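You operate a simulated robot arm through the tools that you are given. There is no shell and no other tool. Be economical: measure what you need, move in short steps, check, and stop when the job is done.

Carry out the task below with a simulated two-armed robot. There is one attempt and no reset: what you move stays moved.

Task
Pick up the tapered applicator with one hand, pass it to the other hand and put it on the top of the tool cart. Press the more key two times. Put the blue peg on top of the green loop band. Put the blue weight plate from the top of the weights bench on the top of the aids bench and the yellow weight plate on the rubber mat. Put the green peg on the bench mat. Put the roll of blue grip tape on the top of the grey table. Open the lever-side armrest. Do these in any order. Set down upright: roll of blue grip tape.

The check looks at the end state, three seconds after you hand in, the way a careful person would. Anything else that was tipped, shoved, dropped, spilled or broken makes it a failure.

Robot
Two 7-joint arms with fingered hands on one trunk, on a base that drives. Base frame: it is fixed to the floor where the robot stands at the start and does not move with it; the origin is under the middle of the robot, x ahead of it, y to its left, z up; the surface under the hand at the start is at about z = 860. Units: mm, degrees, N and s.
The left shoulder is at the start at [40, 146, 1129], the right one opposite. With the tool pointing down near the work surface each hand reaches from about 320 to 720 mm from the robot's upright axis, wherever it stands, measured 20 degrees to its own side. Places, roughly: bench mat [-4800, 5100, 800]; blue peg (3x3x8 cm) [-3800, 5000, 800]; green loop band [-3750, 5250, 750]; green peg (3x3x8 cm) [-4800, 2700, 800]; lever-side armrest [-1600, 2200, 700]; more key [-1000, 2500, 1000]; roll of blue grip tape (6x6x6 cm) [-6400, 2700, 900]; rubber mat [-3700, 5100, 800]; tapered applicator (4x4x15 cm) [500, -100, 900]; top of the aids bench [-6500, 2300, 900]; top of the grey table [-6500, -1700, 800]; top of the tool cart (50x24 cm) [-3980, 2040, 800]; weight plate [-4750, 5250, 750]. Payload 4 kg a hand.
The tool frame of a hand sits at the grasp point between the pads (the TCP): z along the fingers, y along the line on which they close. The tips reach 26 mm beyond it. Largest opening 148 mm; the body of the gripper starts 73 mm behind the TCP. The gripper is a hand of 3 fingers: y runs from the thumb to the fingers, the wrist lies at [0, 0, -224] in the tool frame.
Orientation is that of the tool frame in the base frame, as a unit quaternion [x, y, z, w]. With the fingers straight down and closing along the base's y, the tool's x points along the base's -x, its y along +y and its z along -z.

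Tools
- The arms move only by the tool drive_tool. It takes "left_commands", "right_commands" or both (then of equal length, played together; a hand with none holds still); each is a list of rows, each a list of 6 numbers: the shift along the tool's x, y, z in units of 20 mm (1.0 is 20 mm), then the turn, a rotation vector about the tool's x, y, z in units of 6 degrees (1.0 is 6 degrees). In form: [[dx, dy, dz, wx, wy, wz], ...]. A call has 1 to 20 rows; each row shifts and turns the commanded pose from where the row before left it, along the tool's axes as they then stand. A call with a number of a shift or a turn outside -1 to 1 is refused whole. Rows are played at 5 a second. More than 50 mm and 8.6 degrees between two rows, and nothing of the call is played. A pose out of reach is approached as far as the arm can. The call stops where the force on the tool passes 40 N (or 10 N more than at its start, if that is more) or the arm is blocked; 0.2 s more then pass. In this call time passes only in rows, and 0.2 s behind the last. It gives the time, the measured TCP pose, the force on the tool (base axes), the opening and the grip force at its end, in the units of the frame above (readings bear some noise), with the torque about the TCP (base axes, N m) and any sound that the robot's microphone picked up.
- Cameras (640 x 400 px; columns grow to the right, rows downward): "scene" is now at [107.3, -19.7, 1357]; the picture's right is [-0.21, -0.98, 0.00], its down [-0.56, 0.12, -0.82] and it looks along [0.80, -0.17, -0.58] (base axes); focal length 266 px, centre (320, 200). "left" rides on the left gripper at [-68, -39, -90] in its tool frame; the picture's right is [0.50, -0.87, 0.00], its down [0.65, 0.38, -0.65] and it looks along [0.57, 0.33, 0.76] (tool axes); focal length 222 px, centre (320, 200). "right" rides on the right gripper at [68, -39, -90] in its tool frame; the picture's right is [0.50, 0.87, 0.00], its down [-0.66, 0.38, -0.65] and it looks along [-0.57, 0.33, 0.76] (tool axes); focal length 222 px, centre (320, 200). There is no depth. A picture from a camera that has moved, and an enlarged one, comes with that camera's place and axes in the base frame and with its lens.
- get_image(camera): a new picture of that camera. It takes no simulated time.
- slide_trunk(by): slides the trunk up (or, below 0, down) by that many mm; the arms and the scene camera ride with it, the base frame stays. It gives what a move gives, with no picture.
- roll_base(legs): drives the robot by 1 to 6 legs, each [ahead, left, turn to the left] in mm, mm and degrees, along the robot's own axes; the way and the turn of a leg run together, so that a leg with both is an arc; at most 1500 mm and 180 degrees a leg. The arms and the cameras ride along, it lands a little off, and it stops where it bumps. It gives what a move gives.
- curl_fingers(finger1, finger2, thumb_bend, hand): sets how far each is bent, from 0 (flat) to 100 (curled in); at 30 the hand is open as for a grip, at 70 the pads meet at the TCP. One left out holds its place. A second passes; each finger stops where it meets its share of the squeeze, and holds until it gets a number again. It is the only way to open and close the hand. It gives what a move gives, with no picture; readings hold the bend of each and the force on the fingers (four entries, about 0 where the hand has none), thumb and palm.
- turn_head(pan, tilt): turns the head with the scene camera to pan (to the left, within 86 degrees either way) and tilt (down, from -29 to 69), counted from straight ahead of the robot. It gives what a move gives.
- close_up(camera, box): a new picture of the part [left, top, right, bottom] of that camera's present view, enlarged. It takes no simulated time.
- hand_in(): hands the job in; it is judged then, once.

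Work in short steps. Places have to be worked out from the pictures, the camera data and where the tool is seen: move nearer, look again, correct. Check each grasp and each placing, and mend what went wrong. You have 217 turns and 208 pictures in all, those below and enlarged ones among them. Open the grippers and draw the arms clear of the work before you hand the job in, unless the task says otherwise; then end with one line.

The tools are called after "Request:" as a command line: name --argument value ..., lists and objects as JSON in quotes. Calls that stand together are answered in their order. drive_tool: Moves the arms, as the interface text tells. Its arguments: {"type":"object","properties":{"left_commands":{"type":"array"},"right_commands":{"type":"array"}},"required":[]} The other tools are called the same way: slide_trunk (by) slides the trunk up or down; curl_fingers (finger1, finger2, thumb_bend, hand) moves the fingers one by one; roll_base (legs) drives the base; turn_head (pan, tilt) turns the head that bears the scene camera; get_image (camera) takes a picture; close_up (camera, box) takes an enlarged picture of a part of a camera's view; hand_in () hands the job in.

At the start:

```text
t: 0.0
left_tool_pos: [537.3, 85.2, 1174.4]
left_tcp_rot: [-0.001, 1.0, 0.0, -0.001]
left_contact_force: [-0.1, 0.6, 0.2]
left_wrist_torque: [-0.04, -0.04, -0.01]
left_grip_width: 147.9
left_grip_force: 0.1
left_shape: jaw
left_bend: [30.0, 30.0, 30.0]
left_finger forces: [0.0, 0.0, 0.0, 0.0, 0.0, 0.0]
right_tool_pos: [395.8, -273.5, 1083.7]
right_tcp_rot: [0.0, 1.0, 0.0, 0.0]
right_contact_force: [-0.8, 0.1, 0.0]
right_wrist_torque: [0.01, 0.03, -0.01]
right_grip_width: 148.0
right_grip_force: 0.0
right_shape: jaw
right_bend: [30.0, 30.0, 30.0]
right_finger forces: [0.0, 0.0, 0.1, 0.0, 0.0, 0.1]
trunk travel left (down, up): [-300.0, 206.0]
robot x, y, heading: [-1.9, 1.5, -0.0]
head pan, tilt: [-12.3, 35.2]
```

scene: 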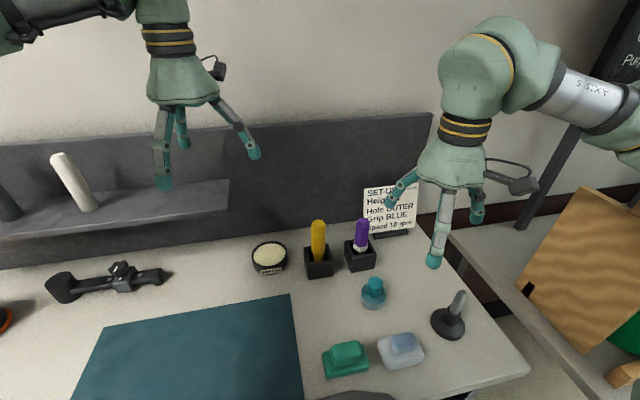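
right: 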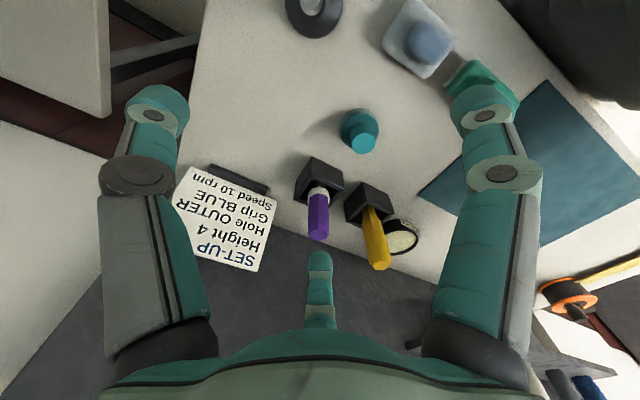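
left: 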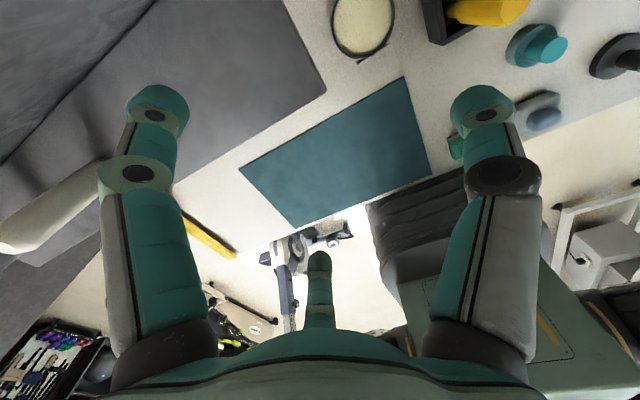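

I start by looking at the bench closely to find which object is the tapered applicator.

Request:
close_up --camera "scene" --box '[220, 170, 540, 400]'

Request:
turn_head --pan 0 --tilt 60

Request:
get_image --camera "scene"

```text
1.74 times, centred on (380, 285) of scene
camera zoom: at [107.3, -19.7, 1357.0], right [-0.21, -0.98, 0.0], down [-0.56, 0.12, -0.82], along [0.8, -0.17, -0.58], focal length 462 px, centre (216, 52)
```

zoom: 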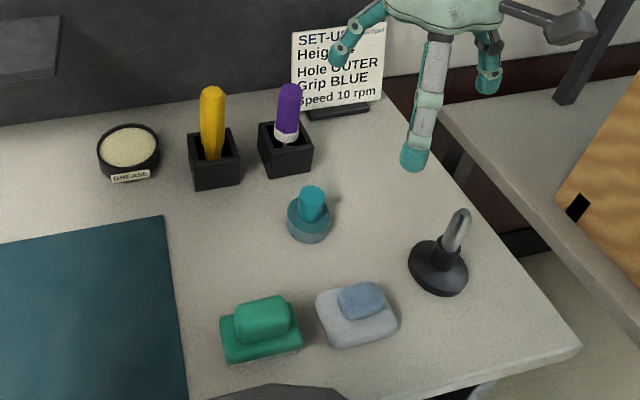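

```text
t: 0.9
left_tool_pos: [537.6, 85.3, 1176.1]
left_tcp_rot: [-0.001, 1.0, 0.001, 0.0]
left_contact_force: [-0.2, 0.2, 0.2]
left_wrist_torque: [-0.01, 0.02, -0.03]
left_grip_width: 147.9
left_grip_force: 0.1
left_shape: jaw
left_bend: [30.0, 30.0, 30.0]
left_finger forces: [0.1, 0.0, 0.1, 0.0, 0.0, 0.0]
right_tool_pos: [395.4, -272.9, 1082.9]
right_tcp_rot: [0.001, 1.0, 0.0, 0.0]
right_contact_force: [-1.0, 0.6, 0.7]
right_wrist_torque: [0.02, -0.01, -0.01]
right_grip_width: 147.6
right_grip_force: 0.1
right_shape: jaw
right_bend: [30.0, 30.0, 30.0]
right_finger forces: [0.0, 0.1, 0.0, 0.0, 0.0, 0.0]
trunk travel left (down, up): [-300.0, 206.0]
robot x, y, heading: [0.1, 0.9, -0.2]
head pan, tilt: [0.0, 60.0]
```

```text
203 pictures are left
camera scene: at [88.1, -1.0, 1323.1], right [0.0, -1.0, 0.0], down [-0.87, 0.0, -0.5], along [0.5, 0.0, -0.87], focal length 266 px, centre (320, 200)
```

scene: 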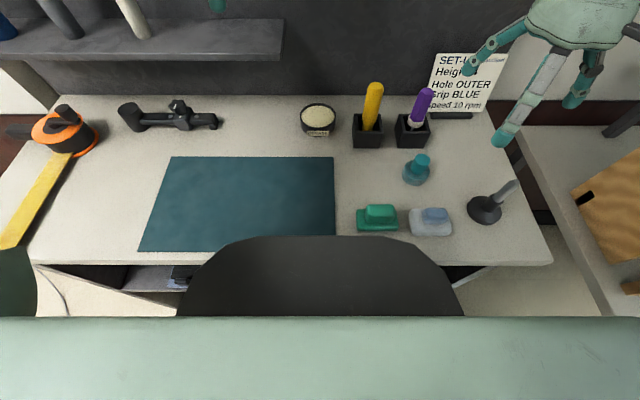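

Two sticks in black holders: a yellow one and a purple one. I zoom in to tell which one tapers.

Request:
close_up --camera "scene" --box '[340, 70, 450, 155]'

Request:
close_up --camera "right" --box '[270, 130, 440, 280]'

```text
4.71 times, centred on (395, 112) of scene
camera zoom: at [88.1, -1.0, 1323.1], right [0.0, -1.0, 0.0], down [-0.87, 0.0, -0.5], along [0.5, 0.0, -0.87], focal length 1249 px, centre (-33, 612)
```

zoom: 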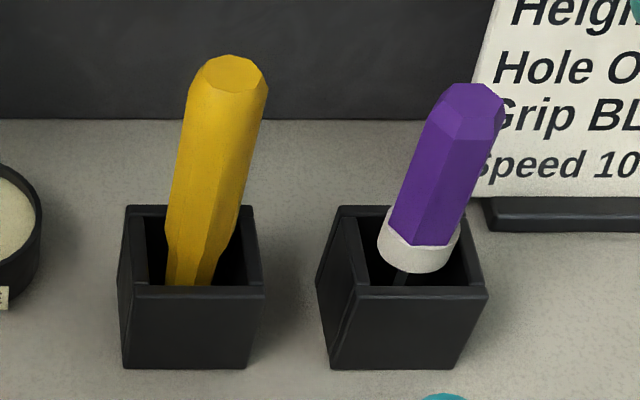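

```text
2.67 times, centred on (355, 205) of right
camera zoom: at [328.4, -311.9, 1173.9], right [-0.5, 0.87, 0.0], down [0.66, 0.38, 0.65], along [0.57, 0.33, -0.76], focal length 592 px, centre (227, 187)
```

zoom: 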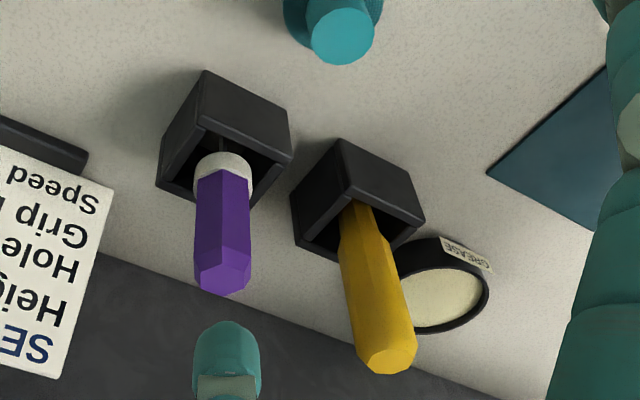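

The yellow stick tapers to a narrow bottom, so it is the applicator. It stands upright in its holder at about (517, -106), with its top at z≈1000. Before grasping I check how the fingers close.

Request:
curl_fingers --hand "right" --finger1 60 --finger2 60 --thumb_bend 60

Request:
get_image --camera "right"

Request:
turn_head --pan -20 --tilt 30

Request:
get_image --camera "scene"

```text
t: 1.9
left_tool_pos: [537.0, 84.9, 1175.5]
left_tcp_rot: [-0.001, 1.0, 0.0, 0.0]
left_contact_force: [0.0, -0.4, -0.3]
left_wrist_torque: [0.0, -0.01, -0.03]
left_grip_width: 147.8
left_grip_force: 0.1
left_shape: jaw
left_bend: [30.0, 30.0, 30.0]
left_finger forces: [0.0, 0.0, 0.0, 0.1, 0.1, 0.0]
right_tool_pos: [396.5, -273.1, 1083.6]
right_tcp_rot: [0.0, 1.0, 0.0, 0.0]
right_contact_force: [0.3, 0.4, -0.2]
right_wrist_torque: [0.01, 0.02, 0.0]
right_grip_width: 29.8
right_grip_force: 0.1
right_shape: fingers
right_bend: [60.0, 60.0, 60.0]
right_finger forces: [0.1, 0.1, 0.0, 0.0, 0.0, 0.1]
trunk travel left (down, up): [-300.0, 206.0]
robot x, y, heading: [-0.3, 2.0, -0.1]
head pan, tilt: [0.0, 60.0]
```

```text
200 pictures are left
camera right: at [328.4, -311.9, 1173.9], right [-0.5, 0.87, 0.0], down [0.66, 0.38, 0.65], along [0.57, 0.33, -0.76], focal length 222 px, centre (320, 200)
```

right: 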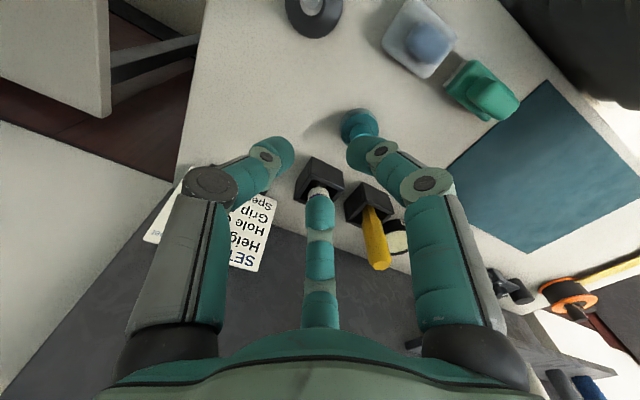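

```text
t: 2.8
left_tool_pos: [537.2, 84.4, 1176.9]
left_tcp_rot: [-0.001, 1.0, 0.0, 0.0]
left_contact_force: [0.4, 0.1, 0.0]
left_wrist_torque: [0.0, -0.01, 0.04]
left_grip_width: 147.9
left_grip_force: 0.1
left_shape: jaw
left_bend: [30.0, 30.0, 30.0]
left_finger forces: [0.1, 0.1, 0.0, 0.0, 0.0, 0.1]
right_tool_pos: [397.1, -273.4, 1083.7]
right_tcp_rot: [0.001, 1.0, 0.0, 0.0]
right_contact_force: [0.2, -0.9, 0.3]
right_wrist_torque: [-0.03, -0.03, 0.0]
right_grip_width: 29.9
right_grip_force: 0.0
right_shape: fingers
right_bend: [60.0, 60.0, 60.0]
right_finger forces: [0.0, 0.0, 0.0, 0.0, 0.0, 0.1]
trunk travel left (down, up): [-300.0, 206.0]
robot x, y, heading: [-1.6, 0.4, 0.0]
head pan, tilt: [-20.0, 30.0]
```

```text
199 pictures are left
camera scene: at [106.4, -31.8, 1365.1], right [-0.34, -0.94, 0.0], down [-0.47, 0.17, -0.87], along [0.81, -0.3, -0.5], focal length 266 px, centre (320, 200)
```

scene: 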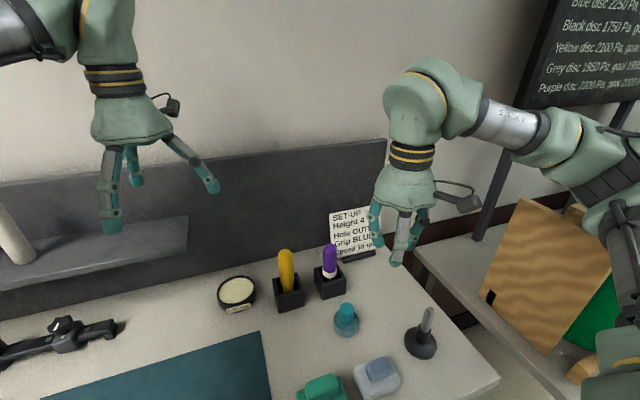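

The fingers close symmetrically at 120°, so a 60° yaw keeps all of them clear of the purple tool. I open the right hand, move it above the applicator and yaw it, shifting the left hand aside.

Request:
curl_fingers --hand "right" --finger1 35 --finger2 35 --thumb_bend 35

Request:
drive_tool --left_commands '[[0, 0.8, 0, 0, 0, 0], [0, 0.8, 0, 0, 0, 0], [0, 0.8, 0, 0, 0, 0], [0, 0.8, 0, 0, 0, 0], [0, 0.8, 0, 0, 0, 0], [0, 0.8, 0, 0, 0, 0], [0, 0.8, 0, 0, 0, 0], [0, 0.8, 0, 0, 0, 0], [0, 0.8, 0, 0, 0, 0], [0, 0, 0, 0, 0, 0], [0, 0, 0, 0, 0, 0], [0, 0, 0, 0, 0, 0], [0, 0, 0, 0, 0, 0], [0, 0, 0, 0, 0, 0], [0, 0, 0, 0, 0, 0], [0, 0, 0, 0, 0, 0], [0, 0, 0, 0, 0, 0], [0, 0, 0, 0, 0, 0], [0, 0, 0, 0, 0, 0]]' --right_commands '[[-0.672, 0.928, 0, 0, 0, 0], [-0.672, 0.928, 0, 0, 0, 0], [-0.672, 0.928, 0, 0, 0, 0], [-0.672, 0.928, 0, 0, 0, 0], [-0.672, 0.928, 0, 0, 0, 0], [-0.672, 0.928, 0, 0, 0, 0], [-0.672, 0.928, 0, 0, 0, 0], [-0.672, 0.928, 0, 0, 0, 0], [-0.672, 0.928, 0, 0, 0, 0], [0, 0, 0, 0, 0, 1], [0, 0, 0, 0, 0, 1], [0, 0, 0, 0, 0, 1], [0, 0, 0, 0, 0, 1], [0, 0, 0, 0, 0, 1], [0, 0, 0, 0, 0, 1], [0, 0, 0, 0, 0, 1], [0, 0, 0, 0, 0, 1], [0, 0, 0, 0, 0, 1], [0, 0, 0, 0, 0, 1]]'

Request:
get_image --camera "right"

Request:
get_image --camera "scene"

```text
t: 3.8
left_tool_pos: [537.4, 85.2, 1176.2]
left_tcp_rot: [-0.001, 1.0, 0.001, 0.0]
left_contact_force: [0.4, -0.6, 0.5]
left_wrist_torque: [0.02, 0.02, 0.01]
left_grip_width: 147.7
left_grip_force: 0.1
left_shape: jaw
left_bend: [30.0, 30.0, 30.0]
left_finger forces: [0.1, 0.0, 0.0, 0.0, 0.0, 0.1]
right_tool_pos: [396.4, -274.1, 1083.8]
right_tcp_rot: [0.001, 1.0, 0.0, -0.001]
right_contact_force: [0.5, -0.9, 0.6]
right_wrist_torque: [-0.03, 0.0, 0.0]
right_grip_width: 110.6
right_grip_force: 0.0
right_shape: fingers
right_bend: [35.0, 35.0, 35.0]
right_finger forces: [0.0, 0.1, 0.0, 0.0, 0.0, 0.0]
trunk travel left (down, up): [-300.0, 206.0]
robot x, y, heading: [-1.1, -1.0, -0.1]
head pan, tilt: [-20.0, 30.0]
```

```text
t: 7.8
left_tool_pos: [537.1, 229.1, 1175.2]
left_tcp_rot: [-0.001, 1.0, 0.001, -0.001]
left_contact_force: [-0.3, 0.5, 0.2]
left_wrist_torque: [0.02, 0.02, 0.0]
left_grip_width: 148.0
left_grip_force: 0.2
left_shape: jaw
left_bend: [30.0, 30.0, 30.0]
left_finger forces: [0.0, 0.1, 0.0, 0.0, 0.0, 0.0]
right_tool_pos: [517.9, -106.2, 1083.3]
right_tcp_rot: [0.501, 0.865, 0.0, 0.001]
right_contact_force: [0.6, 0.2, -0.7]
right_wrist_torque: [0.02, 0.02, -0.03]
right_grip_width: 111.1
right_grip_force: 0.0
right_shape: fingers
right_bend: [35.0, 35.0, 35.0]
right_finger forces: [0.0, 0.1, 0.0, 0.1, 0.0, 0.0]
trunk travel left (down, up): [-300.0, 206.0]
robot x, y, heading: [-4.1, 2.7, -0.1]
head pan, tilt: [-20.0, 30.0]
```

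```text
198 pictures are left
camera right: at [449.2, -66.5, 1173.8], right [0.5, 0.86, 0.0], down [0.65, -0.38, 0.65], along [0.57, -0.33, -0.76], focal length 222 px, centre (320, 200)
```

right: 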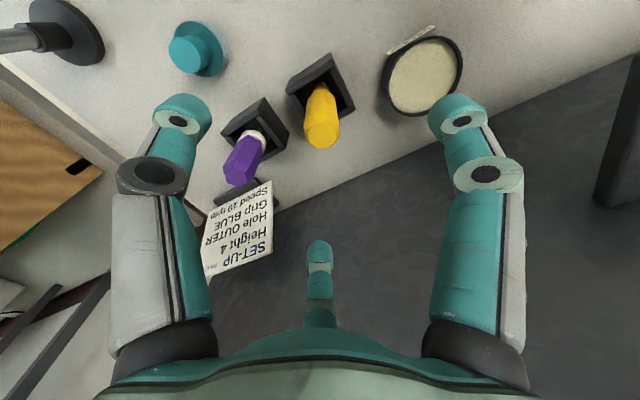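

```text
197 pictures are left
camera scene: at [106.4, -31.8, 1365.1], right [-0.34, -0.94, 0.0], down [-0.47, 0.17, -0.87], along [0.81, -0.3, -0.5], focal length 266 px, centre (320, 200)
```

scene: 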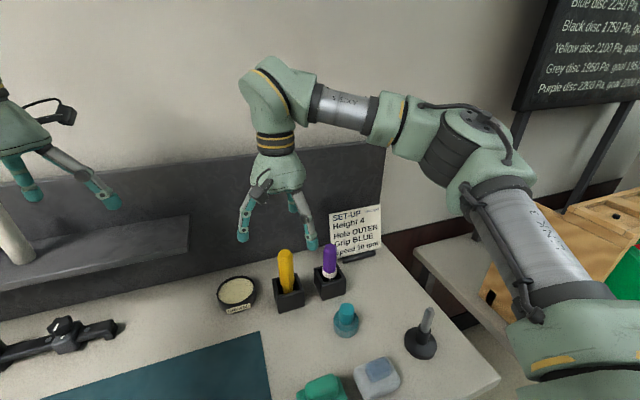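

Ray from the right camera puts the top at (515, -104), so the alignment is good. I descend to TCP z≈967 and look.

Request:
drive_tool --right_commands '[[0, 0, 0.97, 0, 0, 0], [0, 0, 0.97, 0, 0, 0], [0, 0, 0.97, 0, 0, 0], [0, 0, 0.97, 0, 0, 0], [0, 0, 0.97, 0, 0, 0], [0, 0, 0.97, 0, 0, 0]]'

Request:
curl_fingers --hand "right" --finger1 70 --finger2 70 --thumb_bend 70

Request:
get_image --camera "right"

Request:
get_image --camera "scene"

```text
t: 9.2
left_tool_pos: [537.5, 229.8, 1174.8]
left_tcp_rot: [-0.001, 1.0, 0.0, 0.0]
left_contact_force: [0.3, 0.4, -0.6]
left_wrist_torque: [0.01, 0.01, 0.02]
left_grip_width: 148.2
left_grip_force: 0.2
left_shape: jaw
left_bend: [30.0, 30.0, 30.0]
left_finger forces: [0.1, 0.1, 0.0, 0.0, 0.1, 0.1]
right_tool_pos: [516.8, -105.9, 967.7]
right_tcp_rot: [0.502, 0.865, 0.0, 0.0]
right_contact_force: [-0.1, 1.3, 0.0]
right_wrist_torque: [0.01, 0.0, 0.01]
right_grip_width: 110.4
right_grip_force: 0.1
right_shape: fingers
right_bend: [35.0, 35.0, 35.0]
right_finger forces: [0.1, 0.1, 0.0, 0.1, 0.0, 0.1]
trunk travel left (down, up): [-300.0, 206.0]
robot x, y, heading: [-1.4, 2.0, 0.2]
head pan, tilt: [-20.0, 30.0]
```

```text
t: 10.2
left_tool_pos: [538.0, 229.6, 1175.1]
left_tcp_rot: [-0.001, 1.0, 0.0, 0.001]
left_contact_force: [-0.6, -0.4, -0.4]
left_wrist_torque: [0.01, -0.01, 0.01]
left_grip_width: 148.2
left_grip_force: 0.0
left_shape: jaw
left_bend: [30.0, 30.0, 30.0]
left_finger forces: [0.1, 0.0, 0.0, 0.0, 0.0, 0.0]
right_tool_pos: [516.8, -106.0, 967.5]
right_tcp_rot: [0.501, 0.866, 0.0, 0.0]
right_contact_force: [-0.3, 0.6, -0.2]
right_wrist_torque: [-0.01, 0.02, 0.01]
right_grip_width: 20.9
right_grip_force: 11.2
right_shape: fingers
right_bend: [62.0, 62.0, 65.0]
right_finger forces: [7.1, 7.4, 0.0, 0.0, 7.8, 0.1]
trunk travel left (down, up): [-300.0, 206.0]
robot x, y, heading: [-2.1, -0.6, 0.0]
head pan, tilt: [-20.0, 30.0]
```

```text
196 pictures are left
camera right: at [449.1, -66.6, 1057.6], right [0.5, 0.87, 0.0], down [0.65, -0.38, 0.65], along [0.57, -0.33, -0.76], focal length 222 px, centre (320, 200)
```

right: 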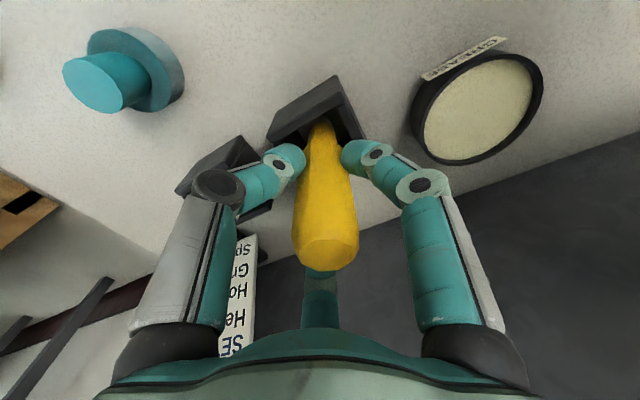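

```text
195 pictures are left
camera scene: at [106.5, -31.8, 1365.1], right [-0.34, -0.94, 0.0], down [-0.47, 0.17, -0.87], along [0.81, -0.3, -0.5], focal length 266 px, centre (320, 200)
```

scene: 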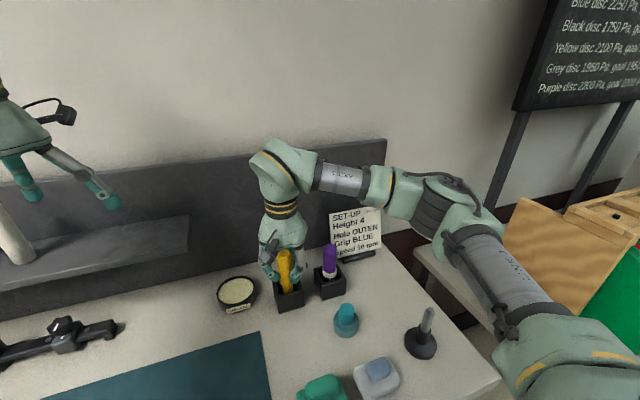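

Firm three-finger grip. I lift straight up 160 mm.

Request:
drive_tool --right_commands '[[0, 0, -0.5, 0, 0, 0], [0, 0, -1, 0, 0, 0], [0, 0, -1, 0, 0, 0], [0, 0, -1, 0, 0, 0], [0, 0, -1, 0, 0, 0], [0, 0, -1, 0, 0, 0], [0, 0, -1, 0, 0, 0], [0, 0, -1, 0, 0, 0], [0, 0, -1, 0, 0, 0], [0, 0, -1, 0, 0, 0]]'

Request:
get_image --camera "scene"

Request:
get_image --camera "left"

```text
t: 12.4
left_tool_pos: [537.7, 228.3, 1175.4]
left_tcp_rot: [0.0, 1.0, -0.001, -0.001]
left_contact_force: [-0.5, -0.7, -0.1]
left_wrist_torque: [0.02, 0.01, 0.0]
left_grip_width: 148.2
left_grip_force: 0.0
left_shape: jaw
left_bend: [30.0, 30.0, 30.0]
left_finger forces: [0.0, 0.0, 0.0, 0.1, 0.0, 0.1]
right_tool_pos: [518.0, -105.2, 1157.7]
right_tcp_rot: [0.5, 0.866, 0.0, 0.0]
right_contact_force: [0.4, 0.2, -0.3]
right_wrist_torque: [0.02, 0.02, 0.01]
right_grip_width: 20.9
right_grip_force: 11.4
right_shape: fingers
right_bend: [62.0, 62.0, 65.0]
right_finger forces: [7.0, 7.4, 0.0, 0.0, 7.8, 0.1]
trunk travel left (down, up): [-300.0, 206.0]
robot x, y, heading: [0.1, 1.0, -0.3]
head pan, tilt: [-20.0, 30.0]
```

```text
194 pictures are left
camera scene: at [105.9, -31.5, 1365.2], right [-0.34, -0.94, 0.0], down [-0.47, 0.17, -0.87], along [0.81, -0.3, -0.5], focal length 266 px, centre (320, 200)
```

scene: 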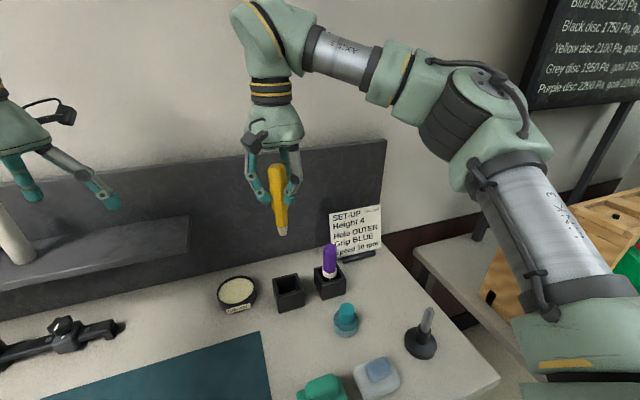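

```text
193 pictures are left
camera left: at [604.1, 190.1, 1265.8], right [-0.5, -0.87, 0.0], down [-0.66, 0.38, 0.65], along [-0.57, 0.33, -0.76], focal length 222 px, centre (320, 200)
```

left: 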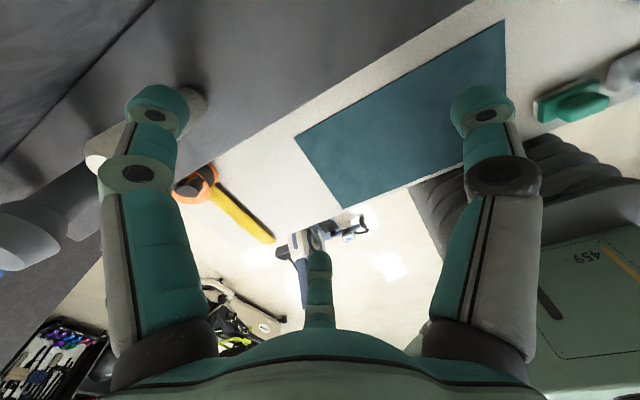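

The applicator is held; its tip is at z≈1055, which leaves about 75 mm exposed below the fingers. I bring it to (400, 0) and turn the left hand to point rightward for the handover.

Request:
drive_tool --left_commands '[[0, 0, 0, 1, 0, 0], [0, 0, 0, 1, 0, 0], [0, 0, 0, 1, 0, 0], [0, 0, 0, 1, 0, 0], [0, 0, 0, 1, 0, 0], [0, 0, 0, 1, 0, 0], [0, 0, 0, 1, 0, 0], [0, 0, 0, 1, 0, 0], [0, 0, 0, 1, 0, 0], [0, 0, 0, 1, 0, 0], [0, 0, 0, 1, 0, 0], [0, 0, 0, 1, 0, 0], [0, 0, 0, 1, 0, 0], [0, 0, 0, 1, 0, 0], [0, 0, 0, 1, 0, 0]]' --right_commands '[[0.9375, -0.311, 0, 0, 0, 0], [0.9375, -0.311, 0, 0, 0, 0], [0.9375, -0.311, 0, 0, 0, 0], [0.9375, -0.311, 0, 0, 0, 0], [0.9375, -0.311, 0, 0, 0, 0], [0.9375, -0.311, 0, 0, 0, 0], [0.9375, -0.311, 0, 0, 0, 0], [0.9375, -0.311, 0, 0, 0, 0], [0, 0, 0, 0, 0, 0], [0, 0, 0, 0, 0, 0], [0, 0, 0, 0, 0, 0], [0, 0, 0, 0, 0, 0], [0, 0, 0, 0, 0, 0], [0, 0, 0, 0, 0, 0], [0, 0, 0, 0, 0, 0]]'

Request:
drive_tool --left_commands '[[0, 0, 0, 0, 0, -1], [0, 0, 0, 0, 0, -1], [0, 0, 0, 0, 0, -1], [0, 0, 0, 0, 0, -1], [0, 0, 0, 0, 0, -1], [0, 0, 0, 0, 0, -1], [0, 0, 0, 0, 0, -1], [0, 0, 0, 0, 0, -1], [0, 0, 0, 0, 0, -1], [0, 0, 0, 0, 0, -1], [0, 0, 0, 0, 0, -1], [0, 0, 0, 0, 0, -1], [0, 0, 0, 0, 0, -1], [0, 0, 0, 0, 0, -1], [0, 0, 0, 0, 0, -1]]'

Request:
turn_head --pan 0 --tilt 35

Request:
get_image --camera "scene"

```text
t: 15.6
left_tool_pos: [538.1, 230.3, 1173.4]
left_tcp_rot: [0.001, -0.706, 0.709, 0.0]
left_contact_force: [-0.1, -0.2, 0.8]
left_wrist_torque: [-0.01, 0.0, -0.03]
left_grip_width: 147.7
left_grip_force: 0.0
left_shape: jaw
left_bend: [30.0, 30.0, 30.0]
left_finger forces: [0.0, 0.0, 0.0, 0.0, 0.1, 0.0]
right_tool_pos: [399.4, -0.6, 1156.3]
right_tcp_rot: [0.501, 0.866, 0.0, -0.001]
right_contact_force: [0.3, 0.7, -0.4]
right_wrist_torque: [0.02, 0.0, -0.01]
right_grip_width: 20.8
right_grip_force: 11.7
right_shape: fingers
right_bend: [62.0, 62.0, 65.0]
right_finger forces: [7.1, 7.3, 0.0, 0.0, 7.7, 0.1]
trunk travel left (down, up): [-300.0, 206.0]
robot x, y, heading: [-0.8, -2.0, -0.1]
head pan, tilt: [-20.0, 30.0]
```

```text
t: 17.3
left_tool_pos: [537.5, 229.7, 1185.2]
left_tcp_rot: [0.241, -0.661, 0.67, 0.238]
left_contact_force: [3.1, -1.4, 10.5]
left_wrist_torque: [0.96, -0.88, -0.29]
left_grip_width: 148.0
left_grip_force: 0.0
left_shape: jaw
left_bend: [30.0, 30.0, 30.0]
left_finger forces: [0.0, 0.1, 0.1, 0.1, 0.0, 0.0]
right_tool_pos: [399.8, -0.7, 1157.8]
right_tcp_rot: [0.501, 0.866, 0.0, 0.0]
right_contact_force: [0.1, 0.0, -1.2]
right_wrist_torque: [-0.01, 0.03, -0.01]
right_grip_width: 20.8
right_grip_force: 11.2
right_shape: fingers
right_bend: [62.0, 62.0, 65.0]
right_finger forces: [7.1, 7.4, 0.0, 0.1, 7.8, 0.0]
trunk travel left (down, up): [-300.0, 206.0]
robot x, y, heading: [0.5, 1.8, 0.0]
head pan, tilt: [-20.0, 30.0]
stopped in row 8 (left hand): the force on the tool passed its limit at 46 N (the readings are from after the stop); the commanded pose is now the measured one
```

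```text
t: 18.1
left_tool_pos: [536.6, 230.7, 1184.6]
left_tcp_rot: [0.241, -0.661, 0.669, 0.237]
left_contact_force: [3.6, -0.7, 15.8]
left_wrist_torque: [1.54, -1.35, -0.39]
left_grip_width: 148.1
left_grip_force: 0.1
left_shape: jaw
left_bend: [30.0, 30.0, 30.0]
left_finger forces: [0.0, 0.1, 0.0, 0.1, 0.1, 0.0]
right_tool_pos: [398.1, -1.4, 1157.3]
right_tcp_rot: [0.501, 0.866, 0.001, 0.001]
right_contact_force: [0.1, 0.1, -1.2]
right_wrist_torque: [0.0, -0.01, 0.05]
right_grip_width: 20.6
right_grip_force: 11.1
right_shape: fingers
right_bend: [62.0, 62.0, 65.0]
right_finger forces: [7.1, 7.4, 0.1, 0.0, 7.8, 0.0]
trunk travel left (down, up): [-300.0, 206.0]
robot x, y, heading: [2.3, 0.7, 0.0]
head pan, tilt: [0.0, 35.0]
```

```text
192 pictures are left
camera scene: at [108.3, -2.2, 1357.5], right [0.0, -1.0, 0.0], down [-0.57, 0.0, -0.82], along [0.82, 0.0, -0.57], focal length 266 px, centre (320, 200)
```

scene: 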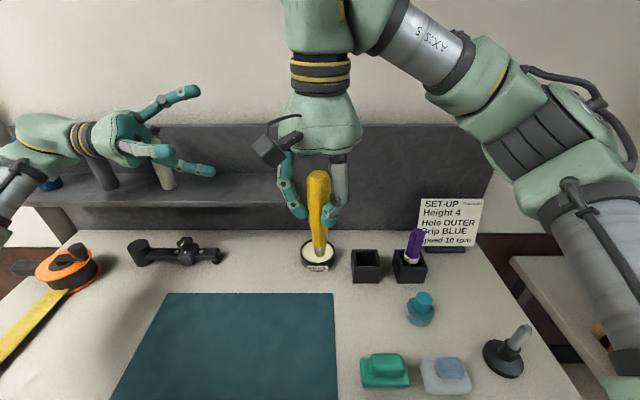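

The left wrist camera touched the shelf. I raise the left hand 50 mm, pull it back 140 mm toward me, and check the shelf.

Request:
drive_tool --left_commands '[[0.53, -0.64, 0, 0, 0, 0], [0.53, -0.64, 0, 0, 0, 0], [0.53, -0.64, 0, 0, 0, 0], [0.77, 0.64, 0, 0, 0, 0], [0.77, 0.64, 0, 0, 0, 0], [0.77, 0.64, 0, 0, 0, 0], [0.77, 0.64, 0, 0, 0, 0], [0.77, 0.64, 0, 0, 0, 0], [0.77, 0.64, 0, 0, 0, 0], [0.77, 0.64, 0, 0, 0, 0]]'

Request:
get_image --camera "scene"

```text
t: 20.3
left_tool_pos: [396.7, 228.6, 1234.8]
left_tcp_rot: [0.243, -0.661, 0.668, 0.24]
left_contact_force: [0.6, -0.4, 0.5]
left_wrist_torque: [0.01, 0.04, 0.02]
left_grip_width: 147.7
left_grip_force: 0.0
left_shape: jaw
left_bend: [30.0, 30.0, 30.0]
left_finger forces: [0.0, 0.0, 0.0, 0.0, 0.1, 0.0]
right_tool_pos: [398.8, -1.4, 1158.9]
right_tcp_rot: [0.501, 0.865, -0.001, 0.0]
right_contact_force: [0.0, -0.1, -1.6]
right_wrist_torque: [0.0, 0.02, 0.0]
right_grip_width: 20.8
right_grip_force: 11.6
right_shape: fingers
right_bend: [62.0, 62.0, 65.0]
right_finger forces: [7.2, 7.5, 0.0, 0.0, 7.7, 0.1]
trunk travel left (down, up): [-300.0, 206.0]
robot x, y, heading: [1.9, 1.6, -0.2]
head pan, tilt: [0.0, 35.0]
```

```text
191 pictures are left
camera scene: at [108.8, -0.6, 1357.4], right [0.0, -1.0, 0.0], down [-0.57, 0.0, -0.82], along [0.82, 0.0, -0.57], focal length 266 px, centre (320, 200)
```

scene: 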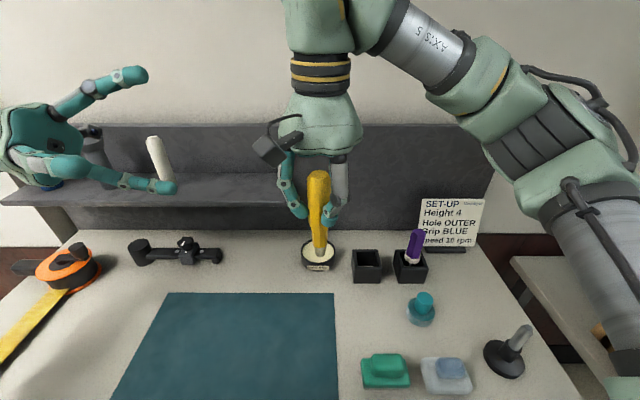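

I zoom in on the shelf to make sure nothing was disturbed there.

Request:
turn_head --pan -12.3 --tilt 35.2

Request:
get_image --camera "scene"

```text
t: 21.0
left_tool_pos: [397.2, 228.9, 1232.7]
left_tcp_rot: [0.243, -0.661, 0.669, 0.24]
left_contact_force: [-0.3, 0.4, 0.3]
left_wrist_torque: [-0.01, -0.01, -0.03]
left_grip_width: 148.0
left_grip_force: 0.0
left_shape: jaw
left_bend: [30.0, 30.0, 30.0]
left_finger forces: [0.1, 0.0, 0.0, 0.1, 0.0, 0.1]
right_tool_pos: [400.1, -0.8, 1156.8]
right_tcp_rot: [0.501, 0.865, 0.0, 0.0]
right_contact_force: [1.2, -0.5, -0.2]
right_wrist_torque: [-0.01, 0.01, -0.01]
right_grip_width: 21.2
right_grip_force: 10.8
right_shape: fingers
right_bend: [62.0, 62.0, 65.0]
right_finger forces: [7.1, 7.3, 0.0, 0.1, 7.9, 0.0]
trunk travel left (down, up): [-300.0, 206.0]
robot x, y, heading: [3.2, 0.4, 0.1]
head pan, tilt: [-12.3, 35.2]
```

```text
190 pictures are left
camera scene: at [107.7, -19.5, 1357.0], right [-0.21, -0.98, 0.0], down [-0.56, 0.12, -0.82], along [0.8, -0.17, -0.58], focal length 266 px, centre (320, 200)
```

scene: 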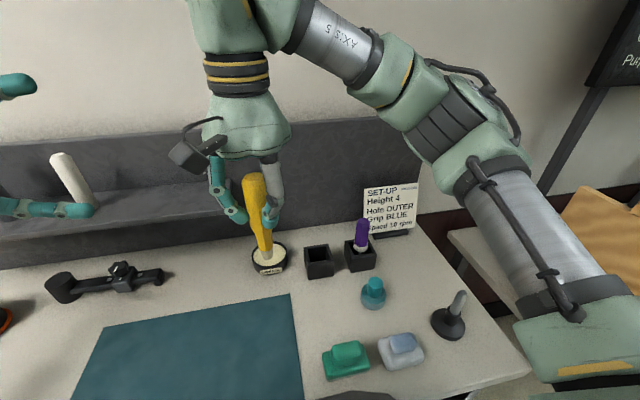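

The shelf is unchanged. I finish the roll of the left hand in free air.

Request:
drive_tool --left_commands '[[0, 0, 0, 0, 0, -0.932], [0, 0, 0, 0, 0, -0.932], [0, 0, 0, 0, 0, -0.932], [0, 0, 0, 0, 0, -0.932], [0, 0, 0, 0, 0, -0.932], [0, 0, 0, 0, 0, -0.932], [0, 0, 0, 0, 0, -0.932], [0, 0, 0, 0, 0, -0.932], [0, 0, 0, 0, 0, -0.932]]'

Request:
turn_head --pan 20 --tilt 45

Request:
get_image --camera "scene"

Request:
get_image --camera "left"

```text
t: 23.0
left_tool_pos: [398.7, 228.9, 1233.7]
left_tcp_rot: [0.501, -0.495, 0.502, 0.502]
left_contact_force: [-0.2, 0.4, -0.3]
left_wrist_torque: [-0.01, 0.04, -0.04]
left_grip_width: 147.9
left_grip_force: 0.0
left_shape: jaw
left_bend: [30.0, 30.0, 30.0]
left_finger forces: [0.0, 0.0, 0.1, 0.0, 0.1, 0.0]
right_tool_pos: [399.0, 0.3, 1156.5]
right_tcp_rot: [0.5, 0.866, 0.0, 0.0]
right_contact_force: [0.1, 0.3, -0.5]
right_wrist_torque: [0.01, 0.0, -0.04]
right_grip_width: 20.8
right_grip_force: 11.3
right_shape: fingers
right_bend: [62.0, 62.0, 65.0]
right_finger forces: [7.3, 7.4, 0.1, 0.0, 7.8, 0.0]
trunk travel left (down, up): [-300.0, 206.0]
robot x, y, heading: [1.6, -1.1, 0.2]
head pan, tilt: [-12.3, 35.2]
```

```text
t: 24.0
left_tool_pos: [398.7, 230.6, 1234.6]
left_tcp_rot: [0.5, -0.496, 0.503, 0.501]
left_contact_force: [0.7, 0.1, -0.4]
left_wrist_torque: [-0.01, 0.03, -0.03]
left_grip_width: 147.8
left_grip_force: 0.0
left_shape: jaw
left_bend: [30.0, 30.0, 30.0]
left_finger forces: [0.0, 0.1, 0.0, 0.0, 0.0, 0.0]
right_tool_pos: [399.1, -0.8, 1157.7]
right_tcp_rot: [0.501, 0.866, 0.0, 0.001]
right_contact_force: [-0.3, -0.5, -1.2]
right_wrist_torque: [0.0, -0.04, -0.01]
right_grip_width: 21.1
right_grip_force: 11.6
right_shape: fingers
right_bend: [62.0, 62.0, 65.0]
right_finger forces: [7.1, 7.4, 0.1, 0.0, 7.8, 0.0]
trunk travel left (down, up): [-300.0, 206.0]
robot x, y, heading: [-2.1, -0.7, -0.1]
head pan, tilt: [20.0, 45.0]
```

```text
189 pictures are left
camera scene: at [98.0, 26.9, 1342.5], right [0.34, -0.94, 0.0], down [-0.66, -0.24, -0.71], along [0.66, 0.24, -0.71], focal length 266 px, centre (320, 200)
```

scene: 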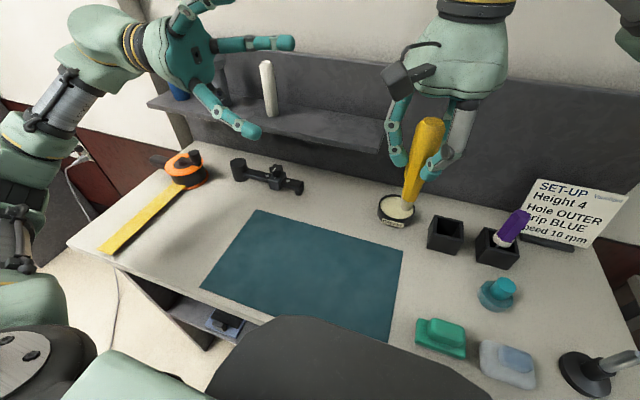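

```text
188 pictures are left
camera left: at [435.9, 319.5, 1165.0], right [0.87, 0.01, 0.5], down [-0.38, 0.66, 0.65], along [-0.32, -0.75, 0.57], focal length 222 px, centre (320, 200)
```

left: 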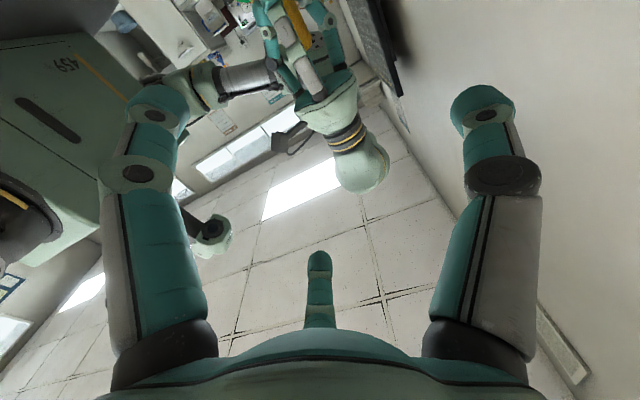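

Left hand now points right with the thumb ahead. I narrow its opening so the upper finger stays below the right fingers, lower to z≈1082 and approach to y≈70.

Request:
curl_fingers --hand "left" --finger1 45 --finger2 45 --thumb_bend 45

Request:
drive_tool --left_commands '[[-0.95, 0, 0, 0, 0, 0], [-0.95, 0, 0, 0, 0, 0], [-0.95, 0, 0, 0, 0, 0], [-0.95, 0, 0, 0, 0, 0], [-0.95, 0, 0, 0, 0, 0], [-0.95, 0, 0, 0, 0, 0], [-0.95, 0, 0, 0, 0, 0], [-0.95, 0, 0, 0, 0, 0], [0, 0, 1, 0, 0, 0], [0, 0, 1, 0, 0, 0], [0, 0, 1, 0, 0, 0], [0, 0, 1, 0, 0, 0], [0, 0, 1, 0, 0, 0], [0, 0, 1, 0, 0, 0], [0, 0, 1, 0, 0, 0], [0, 0, 1, 0, 0, 0]]'

Request:
get_image --camera "left"

Request:
get_image --camera "scene"

```text
t: 25.0
left_tool_pos: [397.3, 228.9, 1234.4]
left_tcp_rot: [0.501, -0.495, 0.503, 0.501]
left_contact_force: [0.0, 0.1, -0.7]
left_wrist_torque: [-0.01, 0.0, -0.01]
left_grip_width: 79.4
left_grip_force: 0.1
left_shape: fingers
left_bend: [45.0, 45.0, 45.0]
left_finger forces: [0.0, 0.1, 0.0, 0.0, 0.0, 0.0]
right_tool_pos: [399.2, -0.7, 1156.9]
right_tcp_rot: [0.501, 0.865, 0.0, 0.0]
right_contact_force: [0.3, -1.4, -0.4]
right_wrist_torque: [-0.01, -0.03, 0.01]
right_grip_width: 20.7
right_grip_force: 11.5
right_shape: fingers
right_bend: [62.0, 62.0, 65.0]
right_finger forces: [7.0, 7.4, 0.1, 0.1, 7.9, 0.1]
trunk travel left (down, up): [-300.0, 206.0]
robot x, y, heading: [0.2, -1.3, 0.0]
head pan, tilt: [20.0, 45.0]
```

```text
t: 28.4
left_tool_pos: [398.7, 69.3, 1082.8]
left_tcp_rot: [0.501, -0.495, 0.503, 0.5]
left_contact_force: [-0.2, 0.4, 0.3]
left_wrist_torque: [0.0, -0.04, 0.0]
left_grip_width: 79.3
left_grip_force: 0.1
left_shape: fingers
left_bend: [45.0, 45.0, 45.0]
left_finger forces: [0.1, 0.1, 0.1, 0.0, 0.0, 0.0]
right_tool_pos: [399.7, -1.5, 1157.2]
right_tcp_rot: [0.5, 0.866, 0.0, 0.0]
right_contact_force: [-0.5, 0.0, -0.6]
right_wrist_torque: [0.0, 0.0, -0.03]
right_grip_width: 21.0
right_grip_force: 10.9
right_shape: fingers
right_bend: [62.0, 62.0, 65.0]
right_finger forces: [7.0, 7.3, 0.1, 0.0, 7.7, 0.0]
trunk travel left (down, up): [-300.0, 206.0]
robot x, y, heading: [1.0, 1.9, -0.2]
head pan, tilt: [20.0, 45.0]
```

```text
187 pictures are left
camera left: at [437.4, 157.8, 1014.3], right [0.87, 0.01, 0.5], down [-0.38, 0.66, 0.65], along [-0.32, -0.75, 0.57], focal length 222 px, centre (320, 200)
```

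left: 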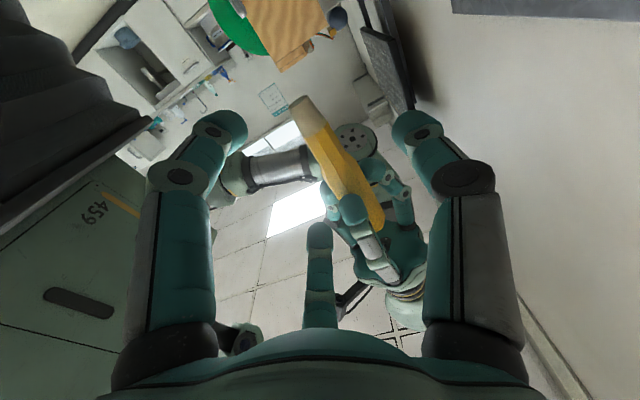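

```text
186 pictures are left
camera scene: at [98.3, 26.5, 1342.5], right [0.34, -0.94, 0.0], down [-0.67, -0.24, -0.71], along [0.66, 0.24, -0.71], focal length 266 px, centre (320, 200)
```

scene: 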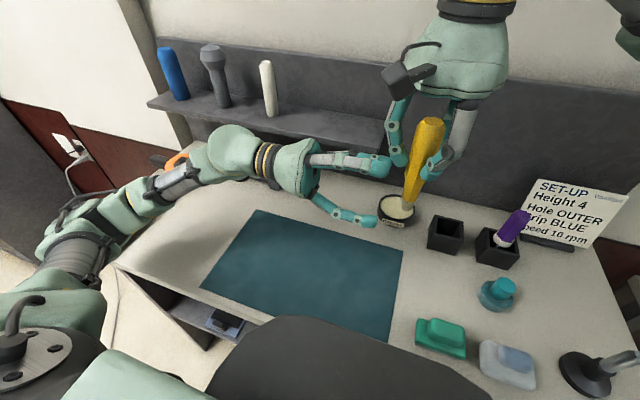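

Alignment looks fine. I advance the remaining ~68 mm slowly and then look before closing.

Request:
drive_tool --left_commands '[[0, 0, 0.7, 0, 0, 0], [0, 0, 0.7, 0, 0, 0], [0, 0, 0.7, 0, 0, 0], [0, 0, 0.7, 0, 0, 0], [0, 0, 0.7, 0, 0, 0]]'

Request:
get_image --camera "left"

```text
t: 29.6
left_tool_pos: [399.4, -1.8, 1084.2]
left_tcp_rot: [0.501, -0.496, 0.503, 0.501]
left_contact_force: [-2.0, 1.7, -0.4]
left_wrist_torque: [-0.09, -0.12, -0.04]
left_grip_width: 79.1
left_grip_force: 0.2
left_shape: fingers
left_bend: [45.0, 44.0, 45.0]
left_finger forces: [0.1, 0.0, 0.0, 0.0, 0.0, 0.0]
right_tool_pos: [399.5, -0.8, 1158.0]
right_tcp_rot: [0.501, 0.866, -0.001, 0.0]
right_contact_force: [2.7, -1.4, -0.4]
right_wrist_torque: [-0.02, -0.02, 0.08]
right_grip_width: 20.8
right_grip_force: 13.4
right_shape: fingers
right_bend: [62.0, 61.0, 66.0]
right_finger forces: [7.4, 7.8, 0.1, 0.0, 11.1, 0.1]
trunk travel left (down, up): [-300.0, 206.0]
robot x, y, heading: [0.7, -0.1, -0.1]
head pan, tilt: [20.0, 45.0]
```

```text
185 pictures are left
camera left: at [437.4, 87.7, 1015.3], right [0.87, 0.01, 0.5], down [-0.38, 0.66, 0.65], along [-0.32, -0.75, 0.57], focal length 222 px, centre (320, 200)
```

left: 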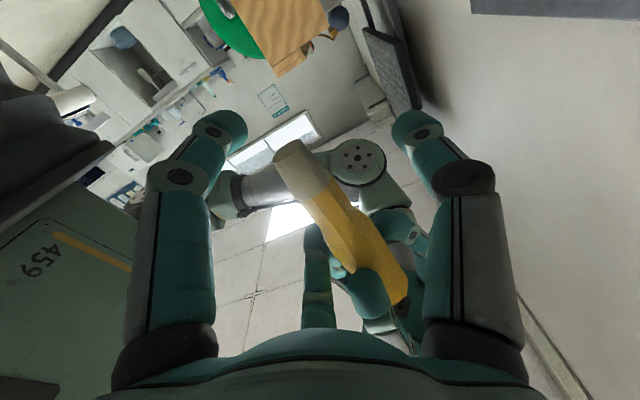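

Slight contact (2–3 N) between the left upper finger and a right finger. I drop the left hand 7 mm and close it.

Request:
drive_tool --left_commands '[[-0.35, 0, 0, 0, 0, 0]]'

Request:
curl_fingers --hand "left" --finger1 75 --finger2 75 --thumb_bend 75

Request:
get_image --camera "left"

Request:
get_image --camera "scene"

```text
t: 30.0
left_tool_pos: [399.3, -1.4, 1077.4]
left_tcp_rot: [0.5, -0.495, 0.503, 0.501]
left_contact_force: [-0.5, -0.5, 0.2]
left_wrist_torque: [-0.03, -0.08, -0.02]
left_grip_width: 79.1
left_grip_force: 0.1
left_shape: fingers
left_bend: [45.0, 44.0, 45.0]
left_finger forces: [0.1, 0.0, 0.0, 0.0, 0.0, 0.1]
right_tool_pos: [399.1, -0.7, 1156.8]
right_tcp_rot: [0.5, 0.866, 0.0, 0.0]
right_contact_force: [0.4, -0.7, 0.1]
right_wrist_torque: [-0.02, -0.05, 0.0]
right_grip_width: 20.8
right_grip_force: 12.4
right_shape: fingers
right_bend: [62.0, 61.0, 65.0]
right_finger forces: [7.4, 7.7, 0.0, 0.0, 9.4, 0.0]
trunk travel left (down, up): [-300.0, 206.0]
robot x, y, heading: [3.4, -0.6, -0.1]
head pan, tilt: [20.0, 45.0]
```

```text
t: 31.0
left_tool_pos: [400.2, -1.3, 1078.5]
left_tcp_rot: [0.501, -0.494, 0.504, 0.501]
left_contact_force: [-1.7, -2.5, -0.7]
left_wrist_torque: [0.03, -0.09, -0.04]
left_grip_width: 0.0
left_grip_force: 7.5
left_shape: fingers
left_bend: [73.0, 73.0, 72.0]
left_finger forces: [0.9, 4.8, 0.0, 0.1, 8.3, 0.1]
right_tool_pos: [398.7, -0.2, 1157.1]
right_tcp_rot: [0.501, 0.866, 0.0, 0.0]
right_contact_force: [1.7, 2.4, -0.9]
right_wrist_torque: [0.11, -0.05, 0.0]
right_grip_width: 21.1
right_grip_force: 11.3
right_shape: fingers
right_bend: [62.0, 61.0, 65.0]
right_finger forces: [8.4, 7.4, 0.0, 0.1, 6.7, 0.0]
trunk travel left (down, up): [-300.0, 206.0]
robot x, y, heading: [0.4, -0.4, -0.2]
head pan, tilt: [20.0, 45.0]
```

```text
184 pictures are left
camera left: at [437.4, 87.9, 1008.3], right [0.87, 0.01, 0.5], down [-0.38, 0.66, 0.65], along [-0.32, -0.75, 0.57], focal length 222 px, centre (320, 200)
```

left: 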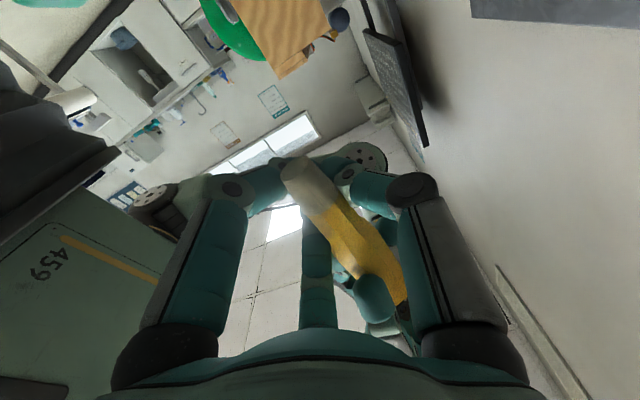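

```text
183 pictures are left
camera scene: at [98.0, 27.0, 1342.5], right [0.34, -0.94, 0.0], down [-0.66, -0.24, -0.71], along [0.66, 0.24, -0.71], focal length 266 px, centre (320, 200)
```

scene: 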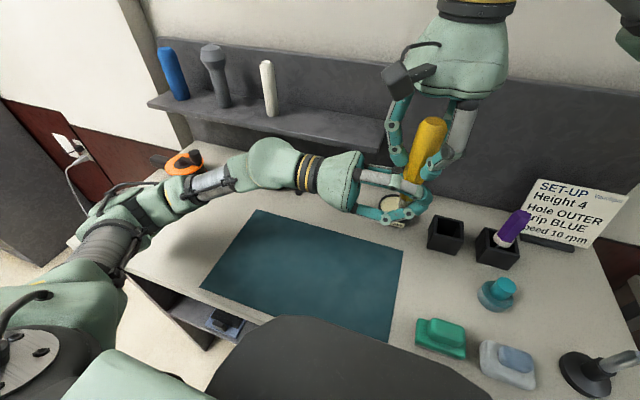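

The grip width reads 0, so I need to see where the stick sits relative to the left fingertips.

Request:
close_up --camera "left" --box '[220, 120, 460, 330]'

Request:
close_up --camera "scene" --box '[330, 90, 480, 240]'

Request:
close_up --camera "right" --box '[160, 60, 480, 300]'

```text
1.90 times, centred on (340, 225) of left
camera zoom: at [437.4, 87.9, 1008.3], right [0.87, 0.01, 0.5], down [-0.38, 0.66, 0.65], along [-0.32, -0.75, 0.57], focal length 423 px, centre (282, 152)
```

zoom: 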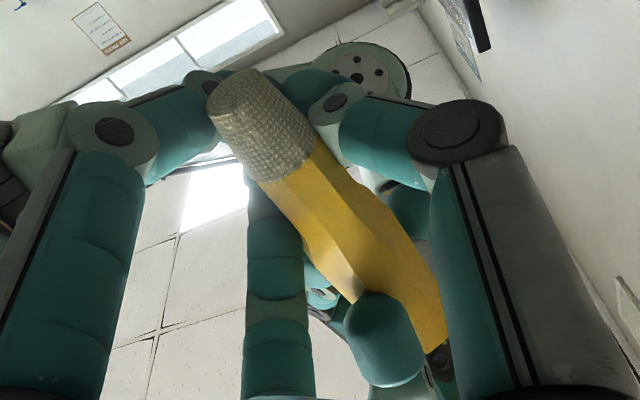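

```text
2.67 times, centred on (405, 165) of scene
camera zoom: at [98.0, 27.0, 1342.5], right [0.34, -0.94, 0.0], down [-0.66, -0.24, -0.71], along [0.66, 0.24, -0.71], focal length 708 px, centre (93, 293)
```

zoom: 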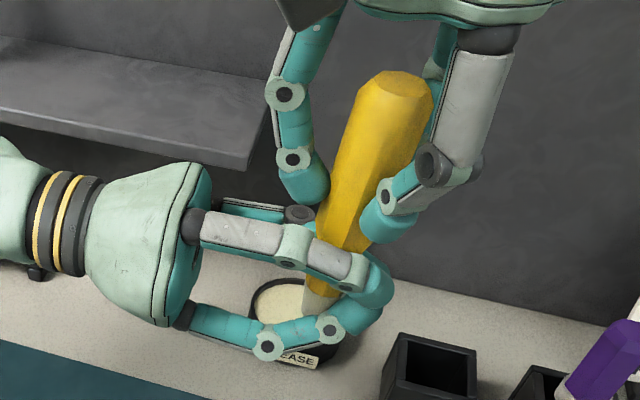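

```text
1.67 times, centred on (320, 180) of right
camera zoom: at [331.3, 38.8, 1247.7], right [0.5, 0.87, 0.0], down [0.65, -0.38, 0.65], along [0.57, -0.33, -0.76], focal length 370 px, centre (320, 233)
```

zoom: 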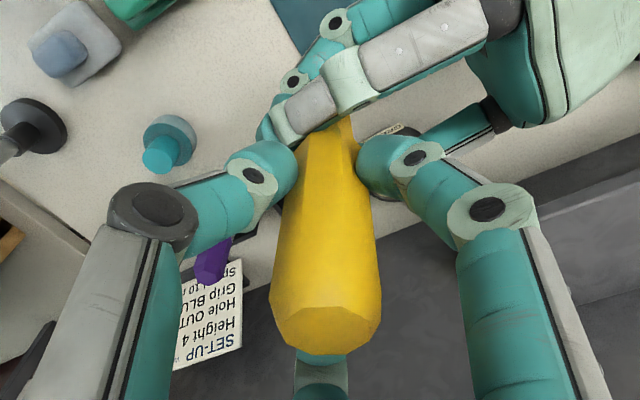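

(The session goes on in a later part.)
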